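You operate a simulated robot arm through the tools that you are given. There is no shell and no other tool. Be economical: measure what you need, move in short steps, check, and stop when the job is done.

You run a simulated robot arm. Do the job below in one go: nothing can be reset, and whatever is moved stays where it is left.

Task
Seal the thin film bag and leave it on the pulled-out tray.
Fine: heat as the sealer's chart gives and left there, bag mid-tray, mouth under the bar, one stroke; the other bags stay open where they lie.

It is judged by the outcome, as a careful person would: the job done as asked, and still so three seconds after it is handed in. It fails if anything else is knocked over, pushed out of place, dropped, spilled or broken. Lids that push on must go on centred and level and be pressed home; caps that screw on are set level and turned clockwise until they are tight.

Robot
A 6-joint arm with a two-finger parallel gripper, fixed in place. Base frame: the origin is at the foot of the arm, x ahead of it, y to its left, z up. Lengths are in mm, angles in degrees, forces in N, time in s.
With the tool pointing down near the work surface it reaches from about 120 to 500 mm from the base axis. Its first joint turns from -72.0 to 72.0 degrees. Payload 0.65 kg.
The tool frame sits at the grasp point between the pads (the TCP): z along the fingers, y along the line on which they close. The tips reach 25 mm beyond it. Largest opening 76 mm; finger width 18, thickness 10; the body of the gripper, 36 by 78 mm, starts 45 mm behind the TCP.
Orientation is that of the tool frame in the base frame, as a unit quaternion [w, x, y, z]. With the fingers straight down and closing along the base's y, the tool's x points along the base's -x, its y along +y and its z along -z.

Tools
- The arm moves only by the tool arm_command. Its argument "moves" is one flat list of numbers, 7 for each row, row after row: the shift along the tool's x, y, z in units of 30 mm (1.0 is 30 mm), then the turn, a rotation vector about the tool's x, y, z in units of 6 degrees (1.0 is 6 degrees), then the gripper command, from -1 (fully open) to 1 (shut), values between in proportion. In form: [x, y, z, ax, ay, az, jaw, x, y, z, ax, ay, az, jaw, ...]. A call has 1 to 8 rows; each row shifts and turns the commanded pose from where the row before left it, along the tool's axes as they then stand. A call with a number of a shift or a turn outside -1 to 1 is refused whole. Rows are played at 5 a second. More than 50 mm and 8.6 degrees between two rows, or a gripper value outside its range, and nothing of the call is played. Where a pose cannot be reached the arm comes as near as it can. A force on the tool above 90 N (or 10 N above the force at the start of the call, whichever is more), or a blocked arm, ends the call early, and 0.2 s more pass. The fingers move at their own pace (about 108 mm/s each) and stop on an object; they squeeze with about 30 N. The grip force told is the motor's: it shows also when the fingers shut on nothing. Time passes only in rows, and 0.2 s behind the last, so rows that do not move let the fingers close. It gives the time, the measured TCP pose, the force on the tool (base axes), the opening and the grip force at its end, in the units of the frame above (readings bear some noise).
- Cameras (640 x 400 px; columns grow to the right, rows downward): "scene" is fixed at [42.9, 262.3, 406.4]; the picture's right is [-0.88, -0.48, 0.00], its down [-0.26, 0.48, -0.83] and it looks along [0.40, -0.73, -0.55] (base axes); focal length 214 px, centre (320, 200). "wrist" rides on the gripper at [-28, 0, -45] in the tool frame; the picture's right is [0.00, -1.00, 0.00], its down [0.97, 0.00, -0.24] and it looks along [0.24, 0.00, 0.97] (tool axes); focal length 218 px, centre (320, 200). There is no depth. A picture from a camera that has moved, and an enlarged one, comes with that camera's place and axes in the base frame and with its lens.
- get_image(camera): a new picture of that camera. No time passes.
- close_up(camera, box): a new picture of the part [left, top, right, bottom] of that camera's present view, enlarged. No time passes.
- close_job(): hands the job in; it is judged then, once.

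Go step by step. Nothing tells you positions but the pictures and the camera data: compare them with the known pose of the tool, close in by small moves and look again before you grip or let go. The budget is 120 turns and 68 pictures, counting those below and the enlarged ones. Unless the task says otherwise, let go and move clear before handing in, and close with one line.

The tools are called after ">>>" as a command line: name --argument value ..., lists and objects as JSON in quotes. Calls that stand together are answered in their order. arm_command: Moves the arm, as the interface text tells. Its arguments: {"type":"object","properties":{"moves":{"type":"array","items":{"type":"number"}}},"required":["moves"]} The other tools are called the same way: get_image (camera) takes a picture; close_up (camera, box) takes an enlarged picture of a part of a camera's view; close_job () hands the job in.

At the start:

```text
time: 0.0
tcp_pos: [275.7, -79.1, 363.2]
orientation: [0.001, 0.001, 1.0, -0.001]
ft_force: [0.6, 0.0, -0.3]
opening: 76.2
gripper_force: 0.1
```

scene: 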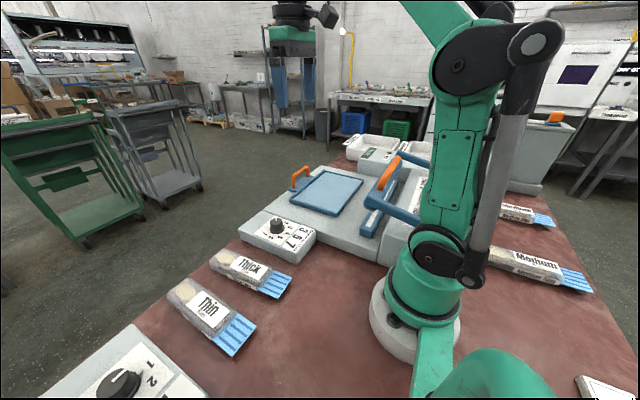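
wrist: 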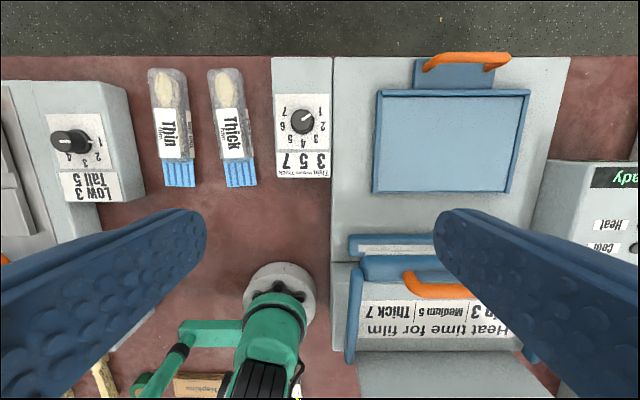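

I see the sealer with its tray, lever bar with orange handle, a heat dial and chart, and thin/thick/medium bags. I'll look closer at the labels first.

>>> close_up --camera "wrist" --box '[130, 40, 350, 200]'

>>> close_up --camera "wrist" --box '[320, 40, 640, 380]'

>>> close_up --camera "scene" --box '[160, 120, 460, 370]'

```text
2.50 times, centred on (240, 120) of wrist
camera zoom: at [304.0, -78.6, 407.8], right [0.0, -1.0, 0.0], down [-0.97, 0.0, 0.24], along [-0.24, 0.0, -0.97], focal length 546 px, centre (520, 400)
```

zoom: 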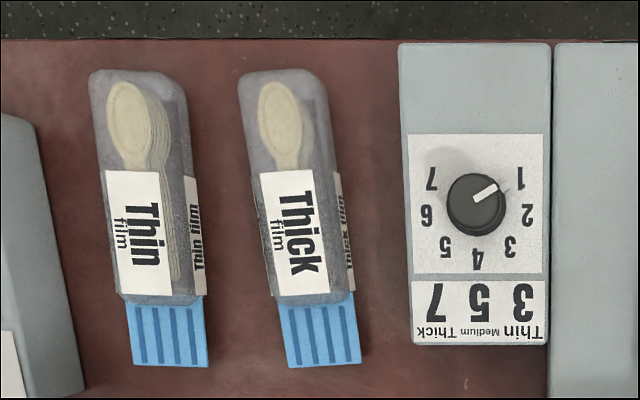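

```text
1.18 times, centred on (480, 210) of wrist
camera zoom: at [304.0, -78.6, 407.8], right [0.0, -1.0, 0.0], down [-0.97, 0.0, 0.24], along [-0.24, 0.0, -0.97], focal length 257 px, centre (132, 188)
```

zoom: 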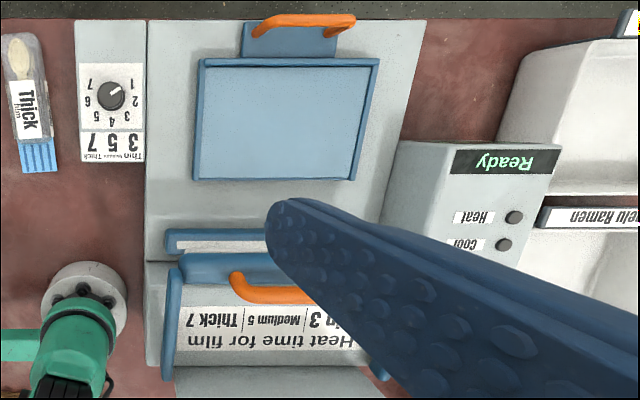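

```text
1.60 times, centred on (310, 245) of scene
camera zoom: at [42.9, 262.3, 406.4], right [-0.88, -0.48, 0.0], down [-0.26, 0.48, -0.83], along [0.4, -0.73, -0.55], focal length 343 px, centre (336, 128)
```

zoom: 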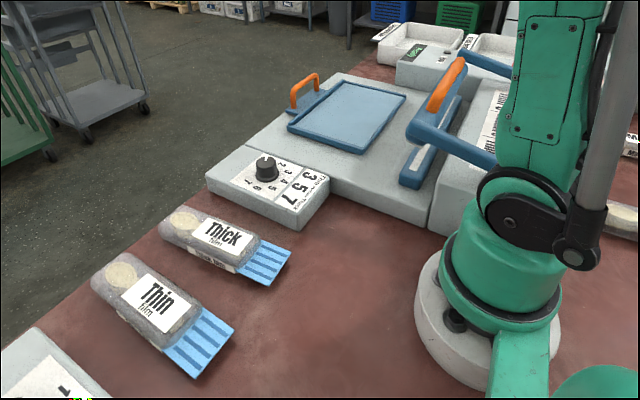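

The chart says Thin = 3, and the dial stands near 1. I'll move over the sealer to view its tray and bar better.

>>> arm_command --moves '[0, -1, 0, 0, 0, 0, -1, 0, -1, 0, 0, 0, 0, -1, 0, -1, 0, 0, 0, 0, -1, 0, -1, 0, 0, 0, 0, -1, 0, -1, 0, 0, 0, 0, -1, 0, -1, 0, 0, 0, 0, -1, 0, -1, 0, 0, 0, 0, -1]'

>>> get_image --camera "wrist"

>>> get_image --camera "scene"

```text
time: 1.6
tcp_pos: [261.0, -255.7, 337.9]
orientation: [0.001, 0.001, 1.0, -0.001]
ft_force: [-0.5, -0.2, 0.1]
opening: 75.8
gripper_force: 0.0
out of reach, approached as far as the arm can: row 4, 5, 6, 7
```

```text
62 pictures are left
camera wrist: at [288.7, -256.0, 382.8], right [0.0, -1.0, 0.0], down [-0.97, 0.0, 0.24], along [-0.24, 0.0, -0.97], focal length 218 px, centre (320, 200)
```

wrist: 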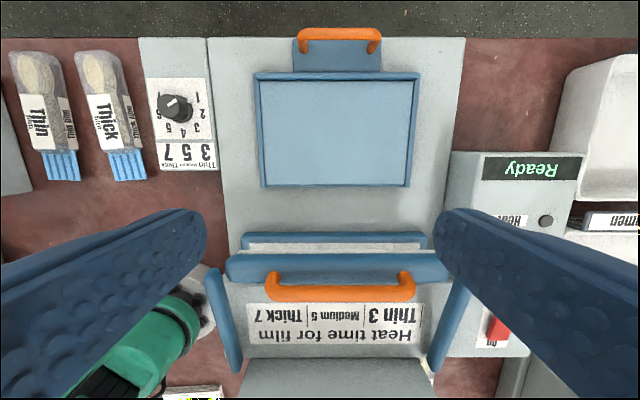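

```text
61 pictures are left
```

scene: 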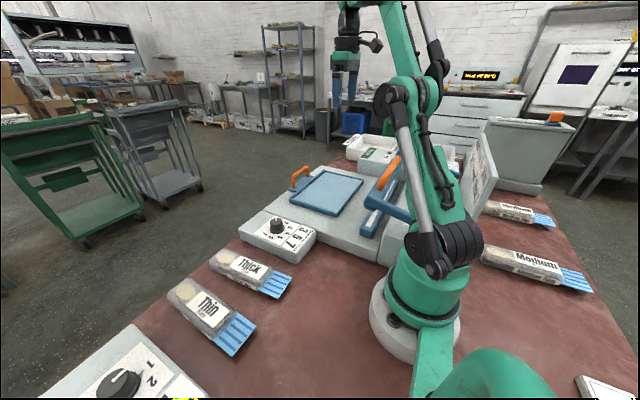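

The sealer's full layout is visible now. I'll zoom on the status box and the bar details.

>>> close_up --camera "wrist" --box '[430, 140, 640, 380]'

>>> close_up --camera "wrist" --box '[190, 20, 470, 390]'

>>> close_up --camera "scene" --box '[230, 130, 430, 270]'

```text
1.67 times, centred on (535, 260) of wrist
camera zoom: at [288.7, -256.0, 382.8], right [0.0, -1.0, 0.0], down [-0.97, 0.0, 0.24], along [-0.24, 0.0, -0.97], focal length 364 px, centre (-38, 100)
```

zoom: 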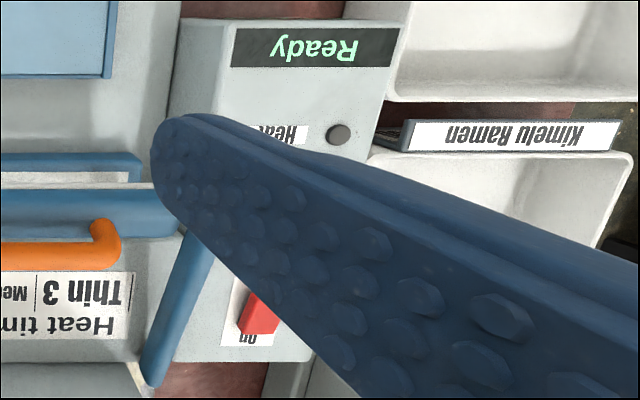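

```text
1.08 times, centred on (330, 205) of wrist
camera zoom: at [288.7, -256.0, 382.8], right [0.0, -1.0, 0.0], down [-0.97, 0.0, 0.24], along [-0.24, 0.0, -0.97], focal length 236 px, centre (309, 195)
```

zoom: 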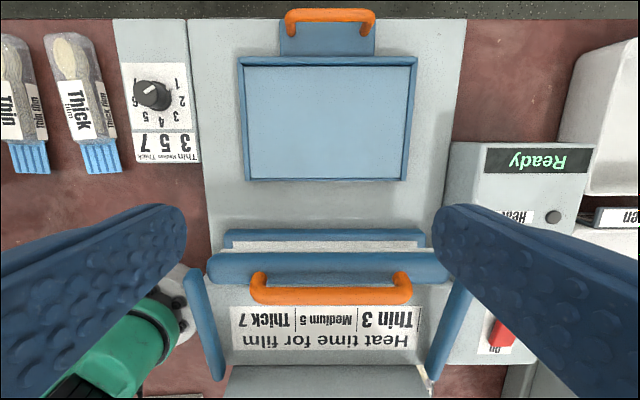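

```text
2.86 times, centred on (330, 200) of scene
camera zoom: at [42.8, 262.4, 406.4], right [-0.88, -0.48, 0.0], down [-0.26, 0.48, -0.83], along [0.4, -0.73, -0.55], focal length 613 px, centre (291, 200)
```

zoom: 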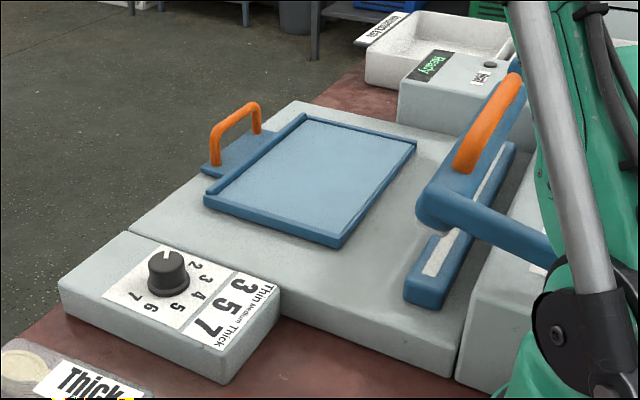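

Thin → 3; the dial is at about (341, -52, 47) and must turn about 80° clockwise from 1 to 3. I'll move above the dial.

>>> arm_command --moves '[-0.381, 0.971, 0.8, 0, 0, 0, -1, -0.381, 0.971, 0.8, 0, 0, 0, -1, -0.381, 0.971, 0.8, 0, 0, 0, -1, -0.381, 0.971, 0.8, 0, 0, 0, -1, -0.381, 0.971, 0.8, 0, 0, 0, -1, -0.381, 0.971, 0.8, 0, 0, 0, -1, -0.381, 0.971, 0.8, 0, 0, 0, -1]'

>>> get_image --camera "wrist"

```text
time: 3.2
tcp_pos: [339.9, -54.6, 168.8]
orientation: [0.002, 0.001, 1.0, -0.002]
ft_force: [-0.5, -0.4, -0.3]
opening: 75.8
gripper_force: 0.0
```

```text
57 pictures are left
camera wrist: at [369.4, -53.9, 214.0], right [0.0, -1.0, 0.0], down [-0.97, 0.0, 0.24], along [-0.24, 0.0, -0.97], focal length 218 px, centre (320, 200)
```

wrist: 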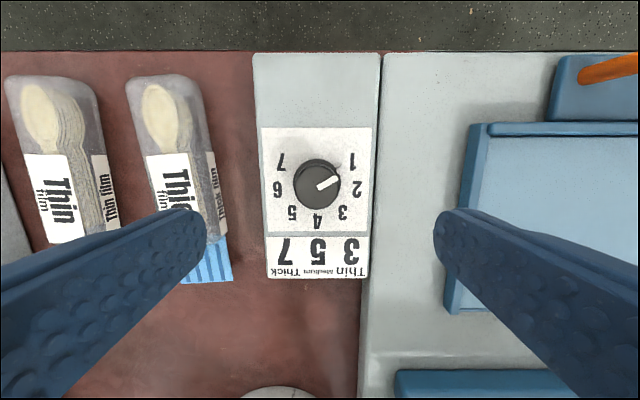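

>>> close_up --camera "wrist" --box '[250, 120, 390, 290]'

>>> close_up --camera "scene" --box '[230, 200, 330, 270]'

```text
2.35 times, centred on (320, 205) of wrist
camera zoom: at [369.4, -53.9, 214.0], right [0.0, -1.0, 0.0], down [-0.97, 0.0, 0.24], along [-0.24, 0.0, -0.97], focal length 514 px, centre (320, 188)
```

zoom: 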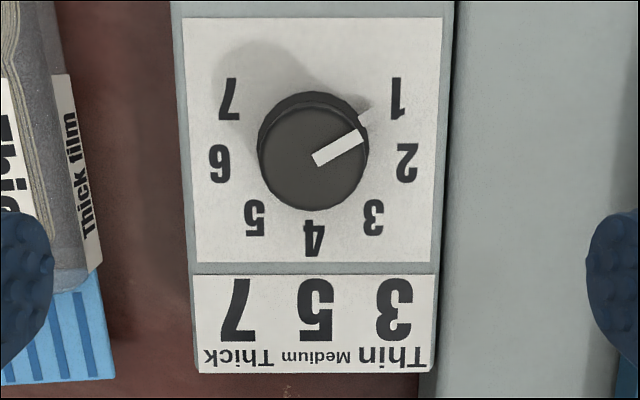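

```text
5.71 times, centred on (280, 235) of scene
camera zoom: at [42.9, 262.3, 406.4], right [-0.88, -0.48, 0.0], down [-0.26, 0.48, -0.83], along [0.4, -0.73, -0.55], focal length 1226 px, centre (549, 0)
```

zoom: 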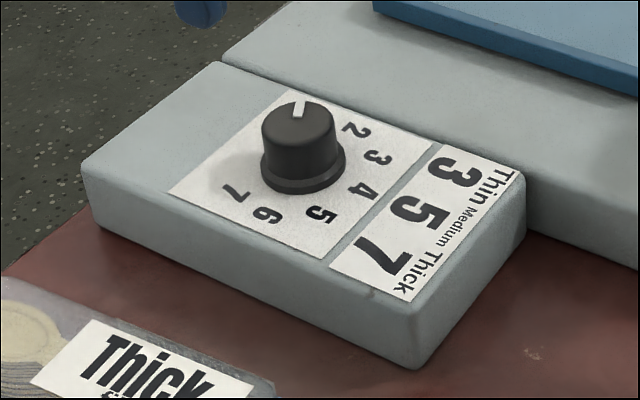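

The dial pointer is on 1 and 3 lies 80° clockwise from it. I'll pre-turn the tool -40° and come down over the knob.

>>> arm_command --moves '[-0.04, 0.09, 0.3, 0, 0, 0, -1, 0, 0, 0.3, 0, 0, -1, -1, 0, 0, 0.3, 0, 0, -1, -1, 0, 0, 0.3, 0, 0, -1, -1, 0, 0, 0.3, 0, 0, -1, -1, 0, 0, 0.3, 0, 0, -1, -1, 0, 0, 0.3, 0, 0, -1, -1, 0, 0, 0.3, 0, 0, -0.667, -1]'

>>> get_image --camera "wrist"

```text
time: 5.0
tcp_pos: [341.1, -50.0, 96.2]
orientation: [0.0, -0.342, 0.94, -0.002]
ft_force: [-0.9, 0.6, -1.0]
opening: 76.3
gripper_force: 0.1
```

```text
54 pictures are left
camera wrist: at [363.8, -31.6, 141.8], right [0.64, -0.77, 0.0], down [-0.74, -0.62, 0.24], along [-0.18, -0.16, -0.97], focal length 218 px, centre (320, 200)
```

wrist: 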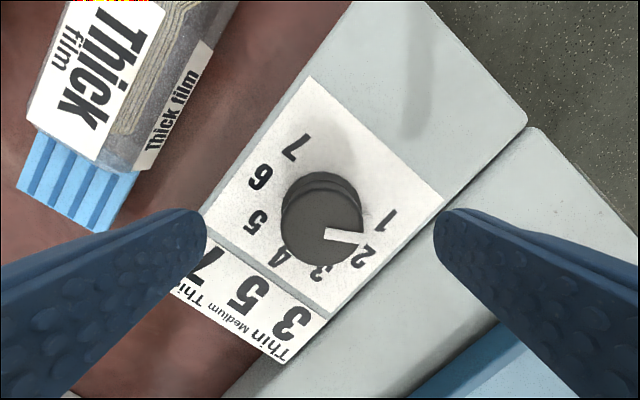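

The knob is between the fingers, top at about z = 56. I'll shift slightly, lower and close.

>>> arm_command --moves '[0.12, 0.0, 0.5, 0, 0, 0, -1, 0, 0, 0.5, 0, 0, 0, -1, 0, 0, 0, 0, 0, 0, 0.2, 0, 0, 0, 0, 0, 0, 1, 0, 0, 0, 0, 0, 0, 1]'

>>> get_image --camera "wrist"

>>> close_up --camera "scene" --box '[230, 180, 350, 270]'

```text
time: 6.2
tcp_pos: [338.5, -54.2, 68.5]
orientation: [0.001, -0.341, 0.94, -0.002]
ft_force: [5.1, -5.7, 13.4]
opening: 34.7
gripper_force: 45.3
```

```text
53 pictures are left
camera wrist: at [361.7, -34.3, 113.4], right [0.64, -0.77, 0.0], down [-0.75, -0.62, 0.24], along [-0.18, -0.16, -0.97], focal length 218 px, centre (320, 200)
```

wrist: 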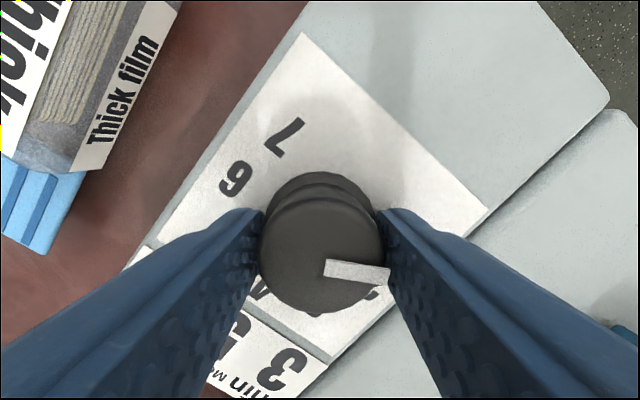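

```text
4.44 times, centred on (290, 225) of scene
camera zoom: at [42.8, 262.3, 406.4], right [-0.88, -0.48, 0.0], down [-0.26, 0.48, -0.83], along [0.4, -0.73, -0.55], focal length 953 px, centre (453, 89)
```

zoom: 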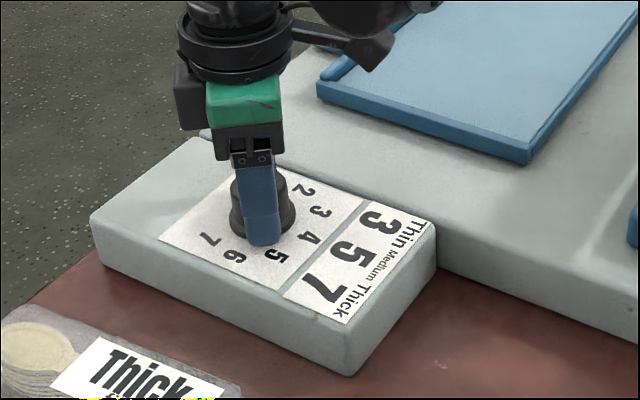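

Gripped. Now turning clockwise.

>>> arm_command --moves '[0, 0, -0.03, 0, 0, 0, 1, 0, 0, 0, 0, 0, 1, 1, 0, 0, 0, 0, 0, 1, 1, 0, 0, 0, 0, 0, 1, 1, 0, 0, 0, 0, 0, 1, 1, 0, 0, 0, 0, 0, 1, 1, 0, 0, 0, 0, 0, 1, 1, 0, 0, 0, 0, 0, 1, 1]'

>>> arm_command --moves '[0, 0, 0, 0, 0, 1, 1, 0, 0, 0, 0, 0, 1, 1, 0, 0, 0, 0, 0, 1, 1, 0, 0, 0, 0, 0, 1, 1, 0, 0, 0, 0, 0, 1, 1, 0, 0, 0, 0, 0, 1, 1, 0, 0, 0, 0, 0, 0.333, 1, 0, 0, 0, 0, 0, 0, 1]'

>>> get_image --camera "wrist"

```text
time: 8.0
tcp_pos: [338.2, -52.8, 70.7]
orientation: [0.001, 0.02, 1.0, -0.001]
ft_force: [13.3, 14.5, 82.2]
opening: 34.0
gripper_force: 45.4
```

```text
time: 9.8
tcp_pos: [339.3, -51.8, 69.3]
orientation: [0.001, 0.343, 0.939, 0.002]
ft_force: [11.4, 27.4, 20.2]
opening: 34.5
gripper_force: 44.9
```

```text
51 pictures are left
camera wrist: at [361.5, -69.4, 114.0], right [-0.64, -0.76, 0.0], down [-0.74, 0.62, 0.24], along [-0.18, 0.16, -0.97], focal length 218 px, centre (320, 200)
```

wrist: 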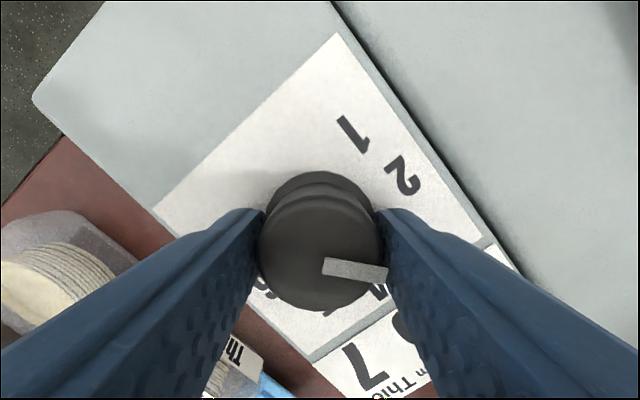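

The knob turned with the tool. I'll release, rise, and check.

>>> arm_command --moves '[0, 0, 0, 0, 0, 0, -1, 0, 0, 0, 0, 0, 0, -1, 0, 0, -1, 0, 0, 0, -1, 0, 0, -1, 0, 0, 0, -1, 0, 0, -1, 0, 0, 0, -1]'

>>> close_up --camera "wrist" --box '[210, 110, 450, 290]'

```text
time: 11.0
tcp_pos: [338.3, -54.2, 161.0]
orientation: [0.0, 0.343, 0.939, -0.001]
ft_force: [0.2, 0.0, 0.0]
opening: 76.0
gripper_force: 0.0
```

```text
2.22 times, centred on (330, 200) of wrist
camera zoom: at [361.1, -71.6, 205.0], right [-0.64, -0.76, 0.0], down [-0.74, 0.63, 0.24], along [-0.18, 0.15, -0.97], focal length 485 px, centre (298, 200)
```

zoom: 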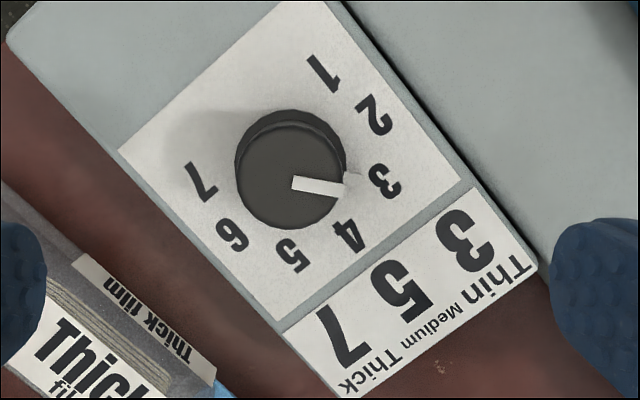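

The pointer is on 3. Now I'll turn the tool back and go over the thin bag.

>>> arm_command --moves '[0, 0, -0.3, 0, 0, -1, -1, 0, 0, -0.3, 0, 0, -1, -1, 0, 0, -0.3, 0, 0, -1, -1, 0, 0, -0.3, 0, 0, -1, -1, 0, 0, -0.3, 0, 0, -1, -1, 0, 0, -0.3, 0, 0, -1, -1, 0, 0, 0, 0, 0, -0.67, -1]'

>>> arm_command --moves '[0.13, 1, 0, 0, 0, 0, -1, 0.13, 1, 0, 0, 0, 0, -1, 0.13, 1, 0, 0, 0, 0, -1, 0.13, 1, 0, 0, 0, 0, -1, 0.13, 1, 0, 0, 0, 0, -1, 0.1, 1, 0, 0, 0, 0, -1, 0.1, 1, 0, 0, 0, 0, -1, 0, 0.5, 0, 0, 0, 0, -1]'

>>> get_image --camera "wrist"

```text
time: 12.6
tcp_pos: [337.8, -51.5, 213.9]
orientation: [0.001, 0.0, 1.0, 0.0]
ft_force: [0.0, 0.4, -0.6]
opening: 76.1
gripper_force: 0.1
```

```text
time: 14.4
tcp_pos: [313.6, 172.7, 212.8]
orientation: [0.0, 0.001, 1.0, -0.001]
ft_force: [0.0, -0.4, -0.6]
opening: 75.8
gripper_force: 0.1
```

```text
49 pictures are left
camera wrist: at [342.6, 173.4, 257.4], right [0.0, -1.0, 0.0], down [-0.97, 0.0, 0.24], along [-0.24, 0.0, -0.97], focal length 218 px, centre (320, 200)
```

wrist: 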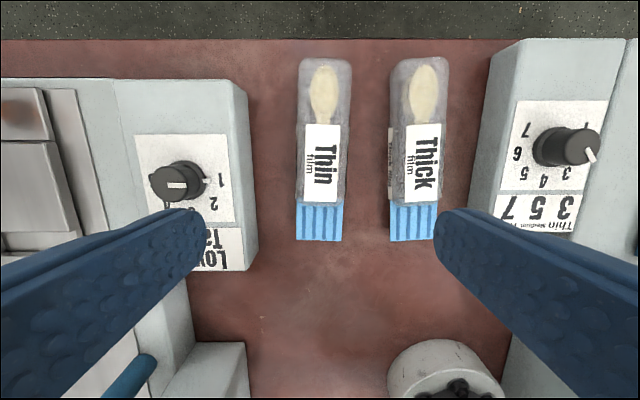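

>>> close_up --camera "wrist" --box '[250, 45, 410, 255]'

>>> close_up --camera "scene" --box '[150, 240, 310, 370]'

```text
1.90 times, centred on (330, 150) of wrist
camera zoom: at [342.6, 173.4, 257.4], right [0.0, -1.0, 0.0], down [-0.97, 0.0, 0.24], along [-0.24, 0.0, -0.97], focal length 416 px, centre (301, 295)
```

zoom: 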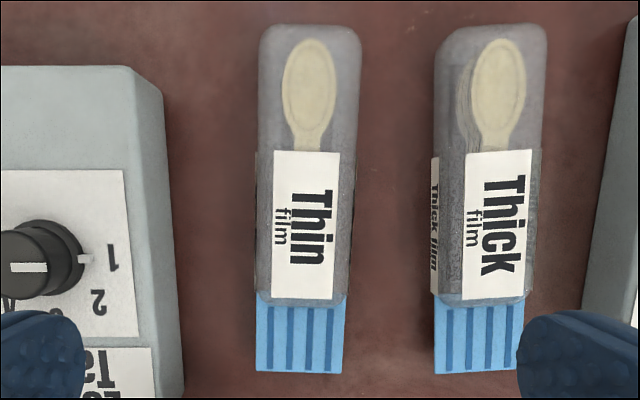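

```text
3.08 times, centred on (230, 305) of scene
camera zoom: at [42.9, 262.3, 406.4], right [-0.88, -0.48, 0.0], down [-0.26, 0.48, -0.83], along [0.4, -0.73, -0.55], focal length 660 px, centre (597, -123)
```

zoom: 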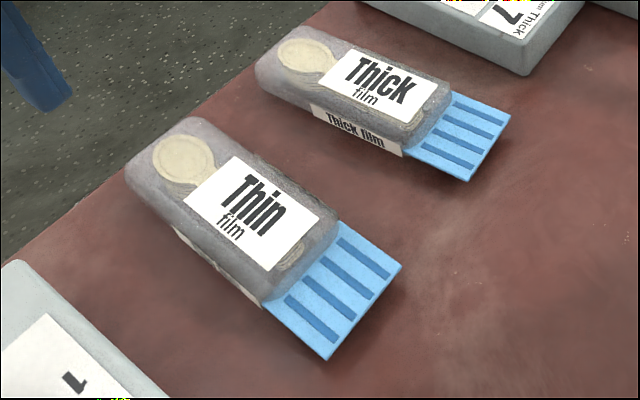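

The thin bag is about 52 mm wide, centred near y ≈ 171, body x ≈ 278–412. I'll come down over its body.

>>> arm_command --moves '[-0.5, -0.03, 0.8, 0, 0, 0, -1, -0.5, 0, 0.8, 0, 0, 0, -1, 0, 0, 0.8, 0, 0, 0, -1, 0, 0, 0.8, 0, 0, 0, -1, 0, 0, 0.8, 0, 0, 0, -1]'

>>> get_image --camera "wrist"

```text
time: 15.6
tcp_pos: [341.9, 170.6, 91.8]
orientation: [0.0, 0.001, 1.0, -0.001]
ft_force: [0.0, 0.4, 0.9]
opening: 75.8
gripper_force: 0.0
```

```text
46 pictures are left
camera wrist: at [372.0, 171.7, 136.8], right [0.0, -1.0, 0.0], down [-0.97, 0.0, 0.24], along [-0.24, 0.0, -0.97], focal length 218 px, centre (320, 200)
```

wrist: 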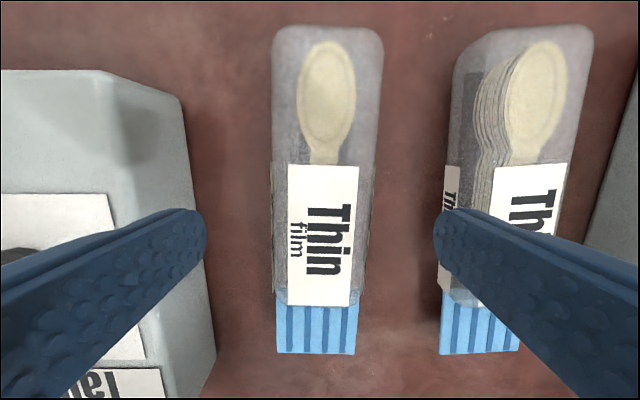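

The bag is centred between the fingers with about 2° of yaw. I'll match that, lower and grip.

>>> arm_command --moves '[-0.1, -0.03, 0.5, 0, 0, 0.3, -1, 0, 0, 0.5, 0, 0, 0, -1, 0, 0, 0.5, 0, 0, 0, -1, 0, 0, 0.45, 0, 0, 0, -1, 0, 0, 0, 0, 0, 0, 0.3, 0, 0, 0, 0, 0, 0, 0.6, 0, 0, 0, 0, 0, 0, 0.6]'

>>> get_image --camera "wrist"

```text
time: 17.2
tcp_pos: [346.0, 171.0, 35.0]
orientation: [0.001, 0.016, 1.0, -0.001]
ft_force: [0.2, 0.8, 0.2]
opening: 52.9
gripper_force: 29.6
```

```text
45 pictures are left
camera wrist: at [374.8, 170.3, 79.5], right [-0.03, -1.0, 0.0], down [-0.97, 0.03, 0.24], along [-0.24, 0.01, -0.97], focal length 218 px, centre (320, 200)
```

wrist: 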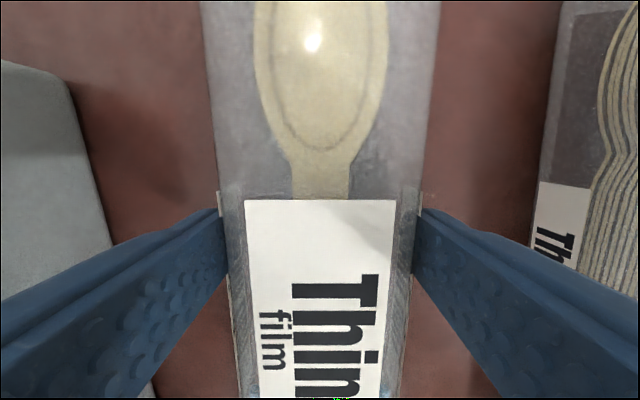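

Gripped the bag. Lift and check.

>>> arm_command --moves '[0, 0, -0.3, 0, 0, 0, 0.6, 0, 0, -0.6, 0, 0, 0, 0.6, 0, 0, -0.9, 0, 0, -0.3, 0.6, 0, 0, -0.9, 0, 0, 0, 0.6, 0, 0, -0.9, 0, 0, 0, 0.6]'

>>> get_image --camera "scene"

```text
time: 18.4
tcp_pos: [346.3, 169.0, 143.1]
orientation: [0.001, 0.001, 1.0, -0.001]
ft_force: [0.1, -0.3, -0.4]
opening: 53.1
gripper_force: 30.6
```

```text
44 pictures are left
```

scene: 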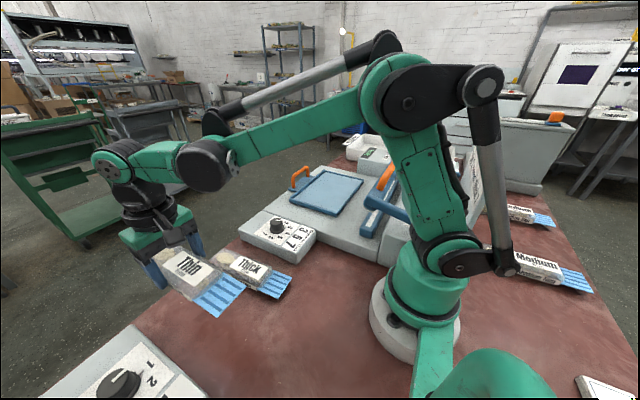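

The bag is held level. Carrying it toward the tray, to roughly (306, -280).

>>> arm_command --moves '[0.09, -1, 0, 0, 0, 0, 0.6, 0.09, -1, 0, 0, 0, 0, 0.6, 0.09, -1, 0, 0, 0, 0, 0.6, 0.09, -1, 0, 0, 0, 0, 0.6, 0.09, -1, 0, 0, 0, 0, 0.6, 0.09, -1, 0, 0, 0, 0, 0.6, 0.09, -1, 0, 0, 0, 0, 0.6, 0.09, -1, 0, 0, 0, 0, 0.6]'

>>> arm_command --moves '[0.09, -1, 0, 0, 0, 0, 0.6, 0.09, -1, 0, 0, 0, 0, 0.6, 0.09, -1, 0, 0, 0, 0, 0.6, 0.09, -1, 0, 0, 0, 0, 0.6, 0.09, -1, 0, 0, 0, 0, 0.6, 0.09, -1, 0, 0, 0, 0, 0.6, 0.09, -0.97, 0, 0, 0, 0, 0.6]'

>>> get_image --camera "wrist"

>>> get_image --camera "scene"

```text
time: 20.2
tcp_pos: [326.0, -68.9, 142.4]
orientation: [0.001, 0.0, 1.0, -0.001]
ft_force: [0.3, 0.4, -0.2]
opening: 52.9
gripper_force: 30.1
```

```text
time: 21.8
tcp_pos: [306.0, -278.5, 142.8]
orientation: [0.001, -0.001, 1.0, -0.001]
ft_force: [0.3, -0.4, -0.5]
opening: 53.2
gripper_force: 30.2
```

```text
43 pictures are left
camera wrist: at [335.6, -278.0, 186.9], right [0.0, -1.0, 0.0], down [-0.97, 0.0, 0.24], along [-0.24, 0.0, -0.97], focal length 218 px, centre (320, 200)
```

wrist: 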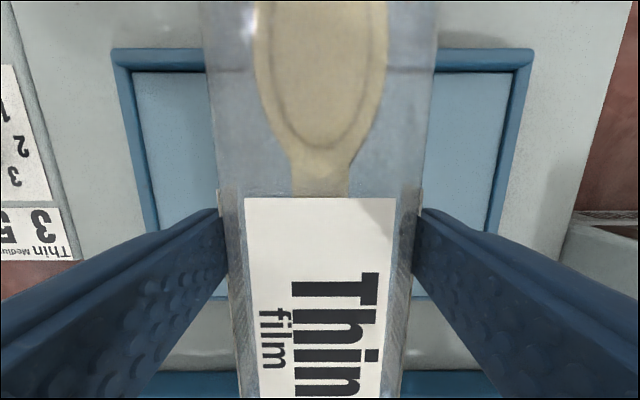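

```text
42 pictures are left
```

scene: 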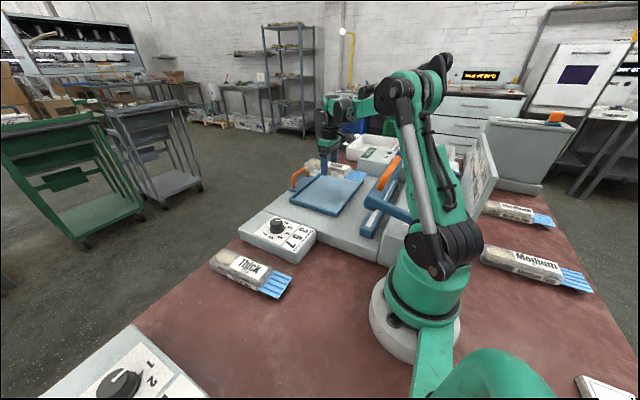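

Tray centre is y ≈ -280, floor x ≈ 224–379. I'll nudge to (301, -280) and lower toward the tray.

>>> arm_command --moves '[0.16, -0.06, 0.4, 0, 0, 0, 0.6, 0, 0, 0.5, 0, 0, 0, 0.6, 0, 0, 0.5, 0, 0, 0, 0.6, 0, 0, 0.3, 0, 0, 0, 0.6]'

>>> get_image --camera "wrist"

>>> close_up --camera "scene" --box '[270, 120, 430, 240]'

```text
time: 22.8
tcp_pos: [302.1, -280.8, 92.2]
orientation: [0.001, 0.0, 1.0, -0.001]
ft_force: [-3.9, -0.8, 10.5]
opening: 53.0
gripper_force: 29.9
```

```text
41 pictures are left
camera wrist: at [330.8, -280.5, 136.8], right [0.0, -1.0, 0.0], down [-0.97, 0.0, 0.24], along [-0.24, 0.0, -0.97], focal length 218 px, centre (320, 200)
```

wrist: 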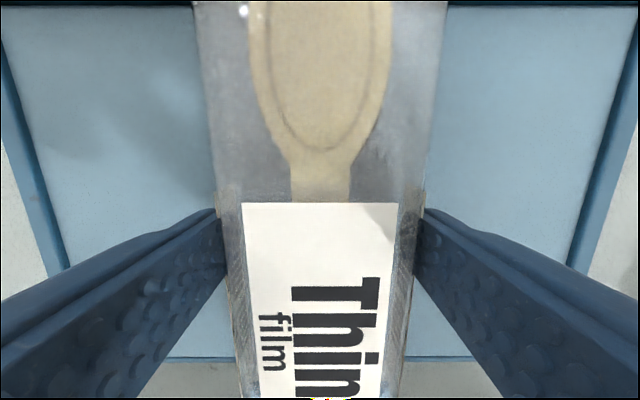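

```text
3.33 times, centred on (350, 180) of scene
camera zoom: at [42.8, 262.3, 406.4], right [-0.88, -0.48, 0.0], down [-0.26, 0.48, -0.83], along [0.4, -0.73, -0.55], focal length 715 px, centre (220, 267)
```

zoom: 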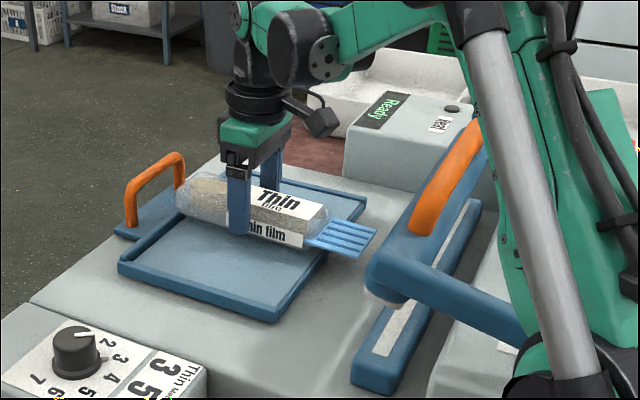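

There is already a 10 N contact; I need to see whether the far end sits on the rim. Zooming.

>>> close_up --camera "scene" --box '[295, 150, 375, 210]'

```text
6.67 times, centred on (335, 180) of scene
camera zoom: at [42.8, 262.3, 406.4], right [-0.88, -0.48, 0.0], down [-0.26, 0.48, -0.83], along [0.4, -0.73, -0.55], focal length 1430 px, centre (220, 333)
```

zoom: 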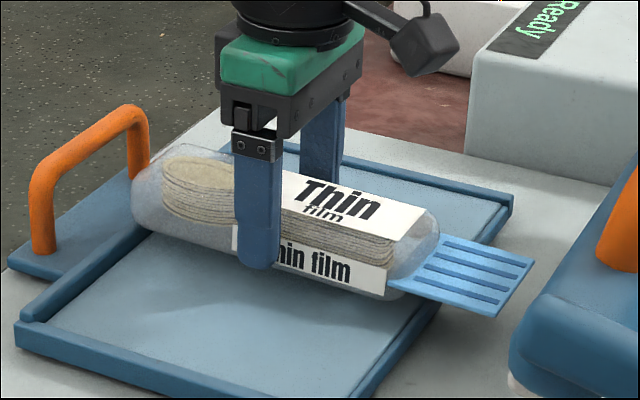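

Ambiguous; I'll lift a touch, shift 6 mm toward the base and read the force again as I lower.

>>> arm_command --moves '[0, 0, -0.15, 0, 0, 0, 0.6, 0.2, 0, 0, 0, 0, 0, 0.6, 0, 0, 0, 0, 0, 0, 0.6]'

>>> arm_command --moves '[0, 0, 0.1, 0, 0, 0, 0.6, 0, 0, 0.05, 0, 0, 0, 0.6, 0, 0, 0, 0, 0, 0, 0.6]'

```text
time: 23.6
tcp_pos: [295.4, -280.2, 96.7]
orientation: [0.002, 0.001, 1.0, 0.0]
ft_force: [0.5, 0.5, -0.2]
opening: 53.2
gripper_force: 30.0
```

```text
time: 24.4
tcp_pos: [295.4, -281.0, 90.8]
orientation: [0.001, 0.001, 1.0, -0.001]
ft_force: [0.6, -0.5, -1.8]
opening: 53.3
gripper_force: 30.3
```

No contact now, so it had been catching the far rim. Lowering further.

>>> arm_command --moves '[0, 0, 0.07, 0, 0, 0, 0.6, 0, 0, 0.07, 0, 0, 0, 0.6, 0, 0, 0, 0, 0, 0, 0.6]'

>>> close_up --camera "scene" --box '[295, 150, 375, 210]'

```text
time: 25.2
tcp_pos: [295.3, -281.5, 85.8]
orientation: [-0.001, 0.001, 1.0, -0.001]
ft_force: [-0.1, 0.0, 11.0]
opening: 53.2
gripper_force: 30.1
```

```text
6.67 times, centred on (335, 180) of scene
camera zoom: at [42.8, 262.4, 406.4], right [-0.88, -0.48, 0.0], down [-0.26, 0.48, -0.83], along [0.4, -0.73, -0.55], focal length 1430 px, centre (220, 333)
```

zoom: 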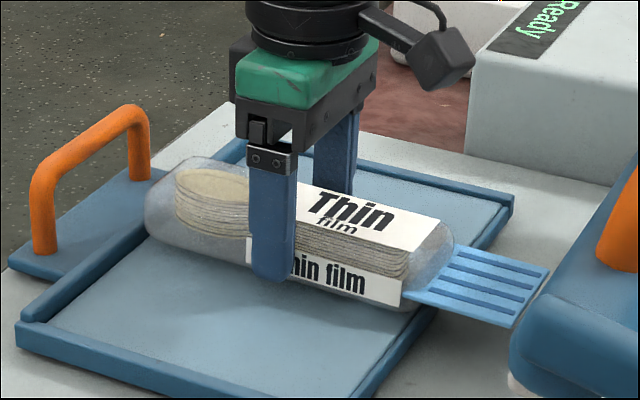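

The bag is flat on the tray floor. Releasing and rising to inspect.

>>> arm_command --moves '[0, 0, 0, 0, 0, 0, 0.2, 0, 0, 0, 0, 0, 0, -0.4, 0, 0, 0, 0, 0, 0, -1, 0, 0, -0.5, 0, 0, 0, -1, 0, 0, -1, 0, 0, 0, -1, 0, 0, -1, 0, 0, 0, -1, 0, 0, -1, 0, 0, 0, -1]'

>>> get_image --camera "wrist"

>>> close_up --camera "scene" --box '[280, 130, 430, 240]'

```text
time: 26.8
tcp_pos: [296.4, -278.9, 192.1]
orientation: [0.001, 0.001, 1.0, -0.001]
ft_force: [1.4, 0.5, -0.8]
opening: 76.1
gripper_force: 0.0
```

```text
37 pictures are left
camera wrist: at [325.6, -279.1, 237.0], right [0.0, -1.0, 0.0], down [-0.97, 0.0, 0.24], along [-0.24, 0.0, -0.97], focal length 218 px, centre (320, 200)
```

wrist: 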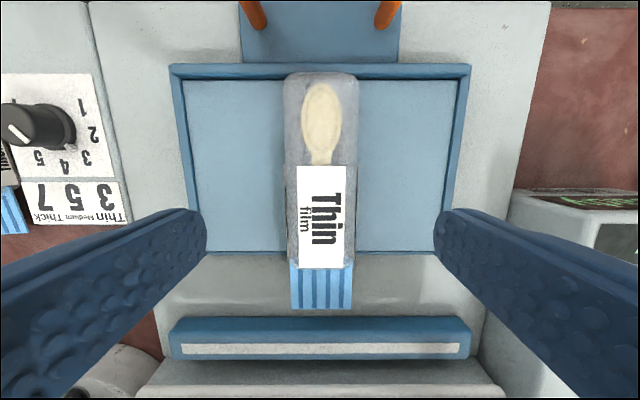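

```text
3.64 times, centred on (355, 185) of scene
camera zoom: at [42.9, 262.3, 406.4], right [-0.88, -0.48, 0.0], down [-0.26, 0.48, -0.83], along [0.4, -0.73, -0.55], focal length 780 px, centre (193, 254)
```

zoom: 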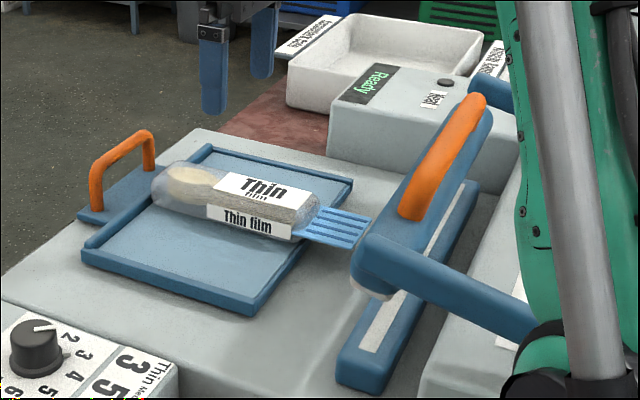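

The bag sits centred on the tray with its mouth hanging out toward the bar. Next, I'll push the tray in: turn the tool 90° so the fingers straddle the tray's orange handle along x.

>>> arm_command --moves '[0, 0, 0, 0, 0, 1, -1, 0, 0, 0, 0, 0, 1, -1, 0, 0, 0, 0, 0, 1, -1, 0, 0, 0, 0, 0, 1, -1, 0, 0, 0, 0, 0, 1, -1, 0, 0, 0, 0, 0, 1, -1, 0, 0, 0, 0, 0, 1, -1, 0, 0, 0, 0, 0, 1, -1]'

>>> arm_command --moves '[0, 0, 0, 0, 0, 1, -1, 0, 0, 0, 0, 0, 1, -1, 0, 0, 0, 0, 0, 1, -1, 0, 0, 0, 0, 0, 1, -1, 0, 0, 0, 0, 0, 1, -1, 0, 0, 0, 0, 0, 1, -1, 0, 0, 0, 0, 0, 1, -1]'

>>> arm_command --moves '[0.05, 0.8, 0.2, 0, 0, 0, -1, 0.05, 0.8, 0.2, 0, 0, 0, -1, 0.05, 0.8, 0.3, 0, 0, 0, -1, 0.05, 0.8, 0.3, 0, 0, 0, -1, 0.05, 0.8, 0.3, 0, 0, 0, -1]'

>>> get_image --camera "wrist"

>>> close_up --camera "scene" --box '[260, 100, 430, 230]'

```text
time: 28.6
tcp_pos: [294.6, -279.9, 191.4]
orientation: [0.002, 0.408, 0.913, -0.001]
ft_force: [0.6, 0.5, -0.2]
opening: 76.2
gripper_force: 0.1
```

```text
time: 30.2
tcp_pos: [294.4, -280.3, 194.0]
orientation: [0.001, 0.709, 0.706, 0.0]
ft_force: [-0.2, -0.8, -0.8]
opening: 76.0
gripper_force: 0.0
```

```text
time: 31.4
tcp_pos: [403.7, -264.5, 149.7]
orientation: [0.001, 0.708, 0.706, 0.0]
ft_force: [0.1, 0.0, 1.0]
opening: 76.0
gripper_force: 0.0
out of reach, approached as far as the arm can: row 5
```

```text
35 pictures are left
camera wrist: at [405.0, -292.4, 194.0], right [-1.0, 0.0, 0.0], down [0.0, 0.97, 0.24], along [0.0, 0.24, -0.97], focal length 218 px, centre (320, 200)
```

wrist: 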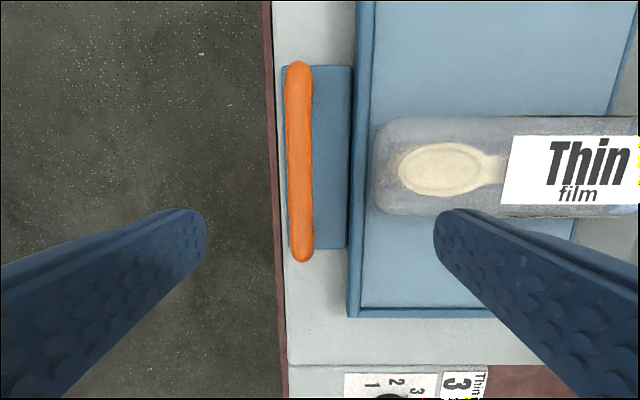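

```text
3.08 times, centred on (345, 165) of scene
camera zoom: at [42.9, 262.3, 406.4], right [-0.88, -0.48, 0.0], down [-0.26, 0.48, -0.83], along [0.4, -0.73, -0.55], focal length 660 px, centre (243, 308)
```

zoom: 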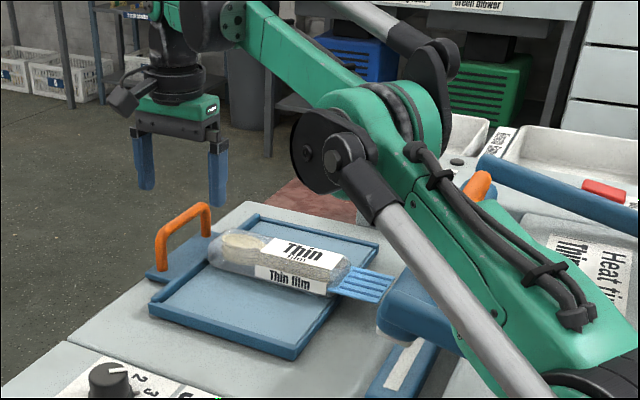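

The handle bar lies at x ≈ 415, y -327…-236. I'll narrow the fingers, align over it and lower.

>>> arm_command --moves '[0.32, 0, 0.3, 0, 0, 0, -0.2, 0, 0, 0.3, 0, 0, 0, -0.2, 0, 0.2, 0.2, 0, 0, 0, -0.2, 0, 0.1, 0, 0, 0, 0, -0.2]'

>>> get_image --camera "wrist"

```text
time: 32.4
tcp_pos: [412.8, -256.6, 125.4]
orientation: [0.001, 0.707, 0.707, 0.0]
ft_force: [0.7, -0.4, -0.1]
opening: 45.6
gripper_force: 0.1
```

```text
33 pictures are left
camera wrist: at [414.0, -283.5, 170.5], right [-1.0, 0.0, 0.0], down [0.0, 0.97, 0.24], along [0.0, 0.24, -0.97], focal length 218 px, centre (320, 200)
```

wrist: 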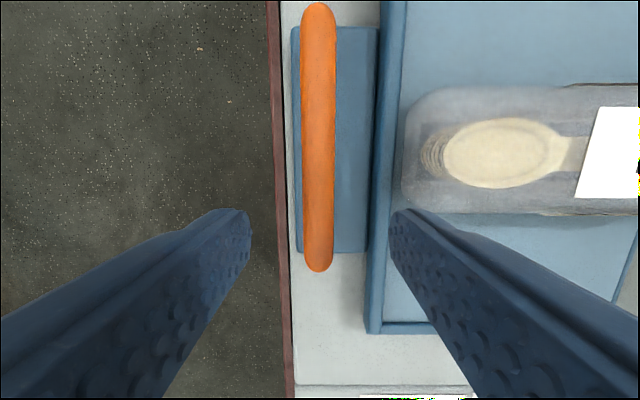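

Well aligned. Lower around the bar and close.

>>> arm_command --moves '[0, 0.05, 0, 0, 0, 0, 0.15, 0, 0, 0.4, 0, 0, 0, 0.15, 0, 0, 0.4, 0, 0, 0, 0.15, 0, 0, 0.45, 0, 0, 0, 0.15, 0, 0, 0, 0, 0, 0, 1, 0, 0, 0, 0, 0, 0, 1]'

>>> close_up --camera "scene" --box '[260, 100, 430, 230]'

```text
time: 33.8
tcp_pos: [414.7, -255.0, 88.4]
orientation: [-0.002, 0.708, 0.707, -0.001]
ft_force: [-33.2, 9.8, 1.1]
opening: 11.6
gripper_force: 32.2
```

```text
3.08 times, centred on (345, 165) of scene
camera zoom: at [42.8, 262.3, 406.4], right [-0.88, -0.48, 0.0], down [-0.26, 0.48, -0.83], along [0.4, -0.73, -0.55], focal length 660 px, centre (243, 308)
```

zoom: 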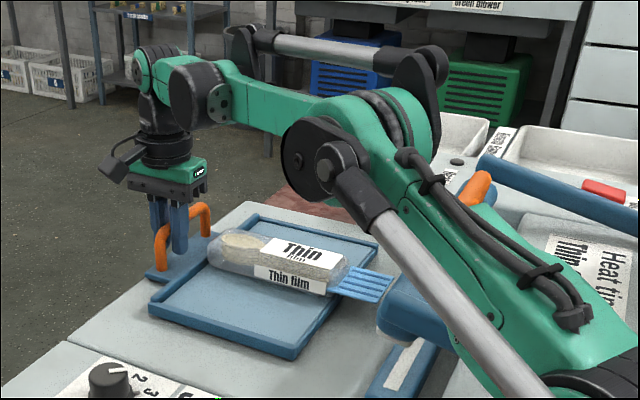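

Handle gripped. Slide the tray in gently.

>>> arm_command --moves '[0, -0.15, 0, 0, 0, 0, 1, 0, -0.25, 0, 0, 0, 0, 1, 0, -0.3, 0, 0, 0, 0, 1, 0, -0.3, 0, 0, 0, 0, 1, 0, -0.3, 0, 0, 0, 0, 1, 0, -0.2, 0, 0, 0, 0, 1]'

>>> close_up --camera "scene" --box '[260, 100, 430, 230]'

```text
time: 35.2
tcp_pos: [369.3, -256.1, 89.0]
orientation: [0.0, 0.707, 0.707, 0.0]
ft_force: [1.6, 17.3, -7.6]
opening: 11.6
gripper_force: 32.5
```

```text
3.08 times, centred on (345, 165) of scene
camera zoom: at [42.9, 262.3, 406.4], right [-0.88, -0.48, 0.0], down [-0.26, 0.48, -0.83], along [0.4, -0.73, -0.55], focal length 660 px, centre (243, 308)
```

zoom: 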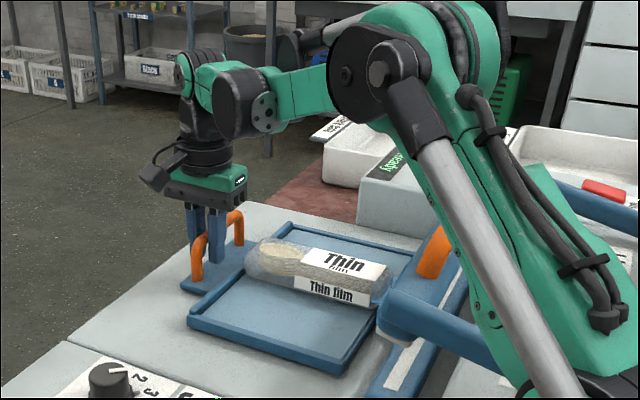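

The tray slides and the bag rides along (45 mm so far). Continuing in small steps.

>>> arm_command --moves '[0, -0.2, 0, 0, 0, 0, 1, 0, -0.25, 0, 0, 0, 0, 1, 0, -0.2, 0, 0, 0, 0, 1, 0, 0, 0, 0, 0, 0, 1]'

>>> get_image --camera "wrist"

>>> close_up --camera "scene" --box '[310, 130, 430, 220]'

```text
time: 36.2
tcp_pos: [349.2, -257.1, 88.2]
orientation: [0.003, 0.708, 0.707, -0.001]
ft_force: [0.8, -5.7, 21.9]
opening: 11.6
gripper_force: 32.1
```

```text
30 pictures are left
camera wrist: at [349.8, -283.6, 133.4], right [-1.0, 0.0, 0.0], down [0.0, 0.97, 0.24], along [0.0, 0.24, -0.97], focal length 218 px, centre (320, 200)
```

wrist: 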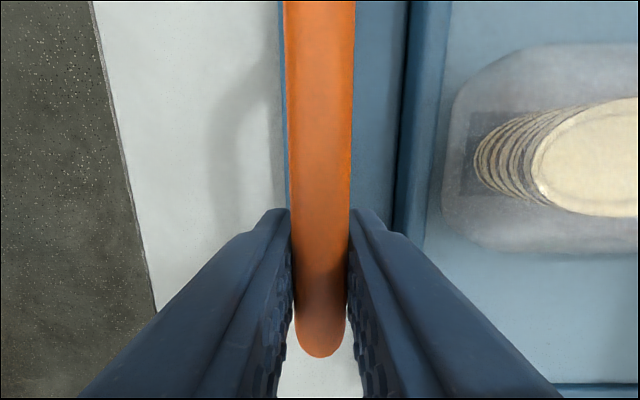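

```text
4.44 times, centred on (370, 175) of scene
camera zoom: at [42.8, 262.4, 406.4], right [-0.88, -0.48, 0.0], down [-0.26, 0.48, -0.83], along [0.4, -0.73, -0.55], focal length 953 px, centre (98, 311)
```

zoom: 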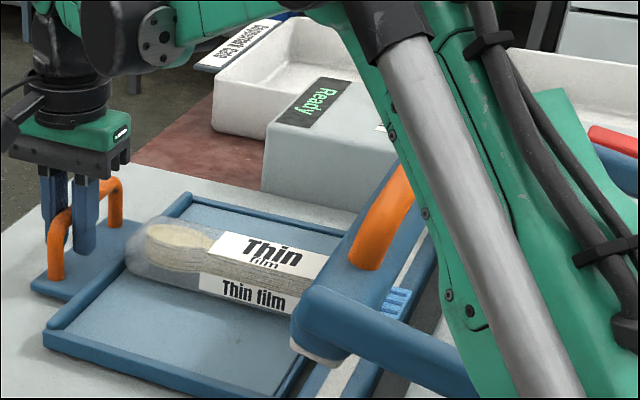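

65 mm in, mouth already reaching over the lower jaw. Pushing to the stop.

>>> arm_command --moves '[0, -0.15, 0, 0, 0, 0, 1, 0, -0.15, 0, 0, 0, 0, 1, 0, 0, 0, 0, 0, 0, 1]'

>>> close_up --camera "scene" --box '[330, 150, 410, 210]'

```text
time: 37.0
tcp_pos: [343.1, -255.0, 88.6]
orientation: [0.007, 0.706, 0.708, 0.002]
ft_force: [58.6, -19.7, 3.6]
opening: 11.6
gripper_force: 32.1
```

```text
6.67 times, centred on (370, 180) of scene
camera zoom: at [42.9, 262.3, 406.4], right [-0.88, -0.48, 0.0], down [-0.26, 0.48, -0.83], along [0.4, -0.73, -0.55], focal length 1430 px, centre (-13, 333)
```

zoom: 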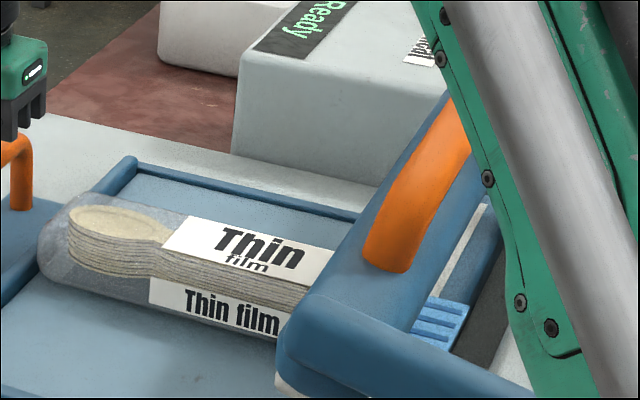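

The tray is at its stop with the mouth over the jaw. Easing off, releasing the handle and rising.

>>> arm_command --moves '[0, 0.1, 0, 0, 0, 0, 1, 0, 0, 0, 0, 0, 0, 0.3, 0, 0, 0, 0, 0, 0, 0.15, 0, 0, -0.5, 0, 0, 0, 0.15, 0, 0, -1, 0, 0, 0, 0.15, 0, 0, -1, 0, 0, 0, 0.15, 0, 0, -1, 0, 0, 0, 0.15]'

>>> arm_command --moves '[0, -1, -0.5, 0, 0, 0, 0.5, 0, -1, -0.5, 0, 0, 0, 1, 0, -1, 0, 0, 0, 0, 1, 0, -1, 0, 0, 0, 0, 1]'

>>> get_image --camera "wrist"

>>> get_image --camera "scene"

```text
time: 38.6
tcp_pos: [341.7, -254.7, 192.9]
orientation: [0.001, 0.708, 0.706, 0.0]
ft_force: [0.0, 0.3, -0.1]
opening: 32.4
gripper_force: 0.0
```

```text
time: 39.6
tcp_pos: [223.0, -256.5, 224.4]
orientation: [0.001, 0.708, 0.707, 0.0]
ft_force: [-0.2, 0.0, -0.2]
opening: 0.3
gripper_force: 23.7
```

```text
27 pictures are left
camera wrist: at [224.8, -283.4, 268.8], right [-1.0, 0.0, 0.0], down [0.0, 0.97, 0.24], along [0.0, 0.24, -0.97], focal length 218 px, centre (320, 200)
```

wrist: 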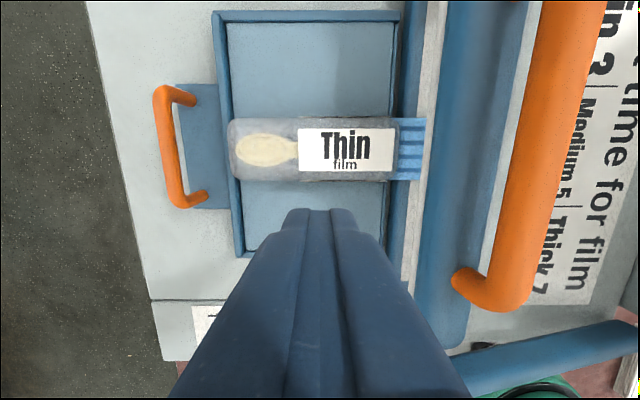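

```text
26 pictures are left
```

scene: 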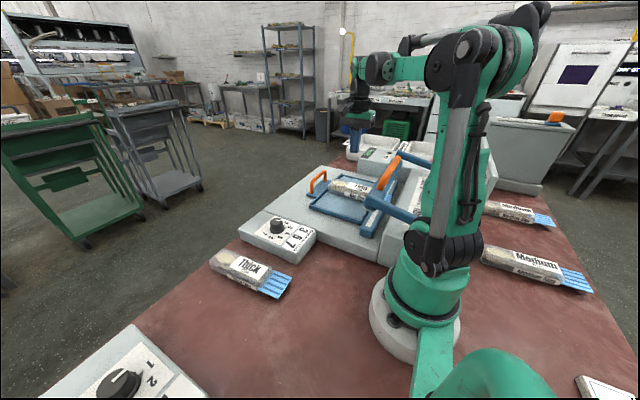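

>>> close_up --camera "wrist" --box '[370, 70, 510, 230]'

```text
2.50 times, centred on (440, 150) of wrist
camera zoom: at [224.8, -283.4, 268.8], right [-1.0, 0.0, 0.0], down [0.0, 0.97, 0.24], along [0.0, 0.24, -0.97], focal length 546 px, centre (20, 325)
```

zoom: 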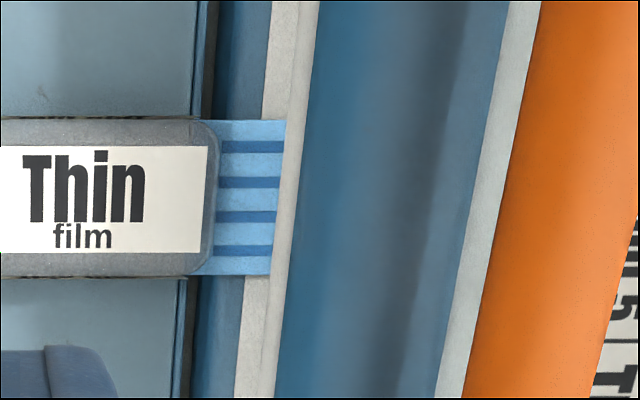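

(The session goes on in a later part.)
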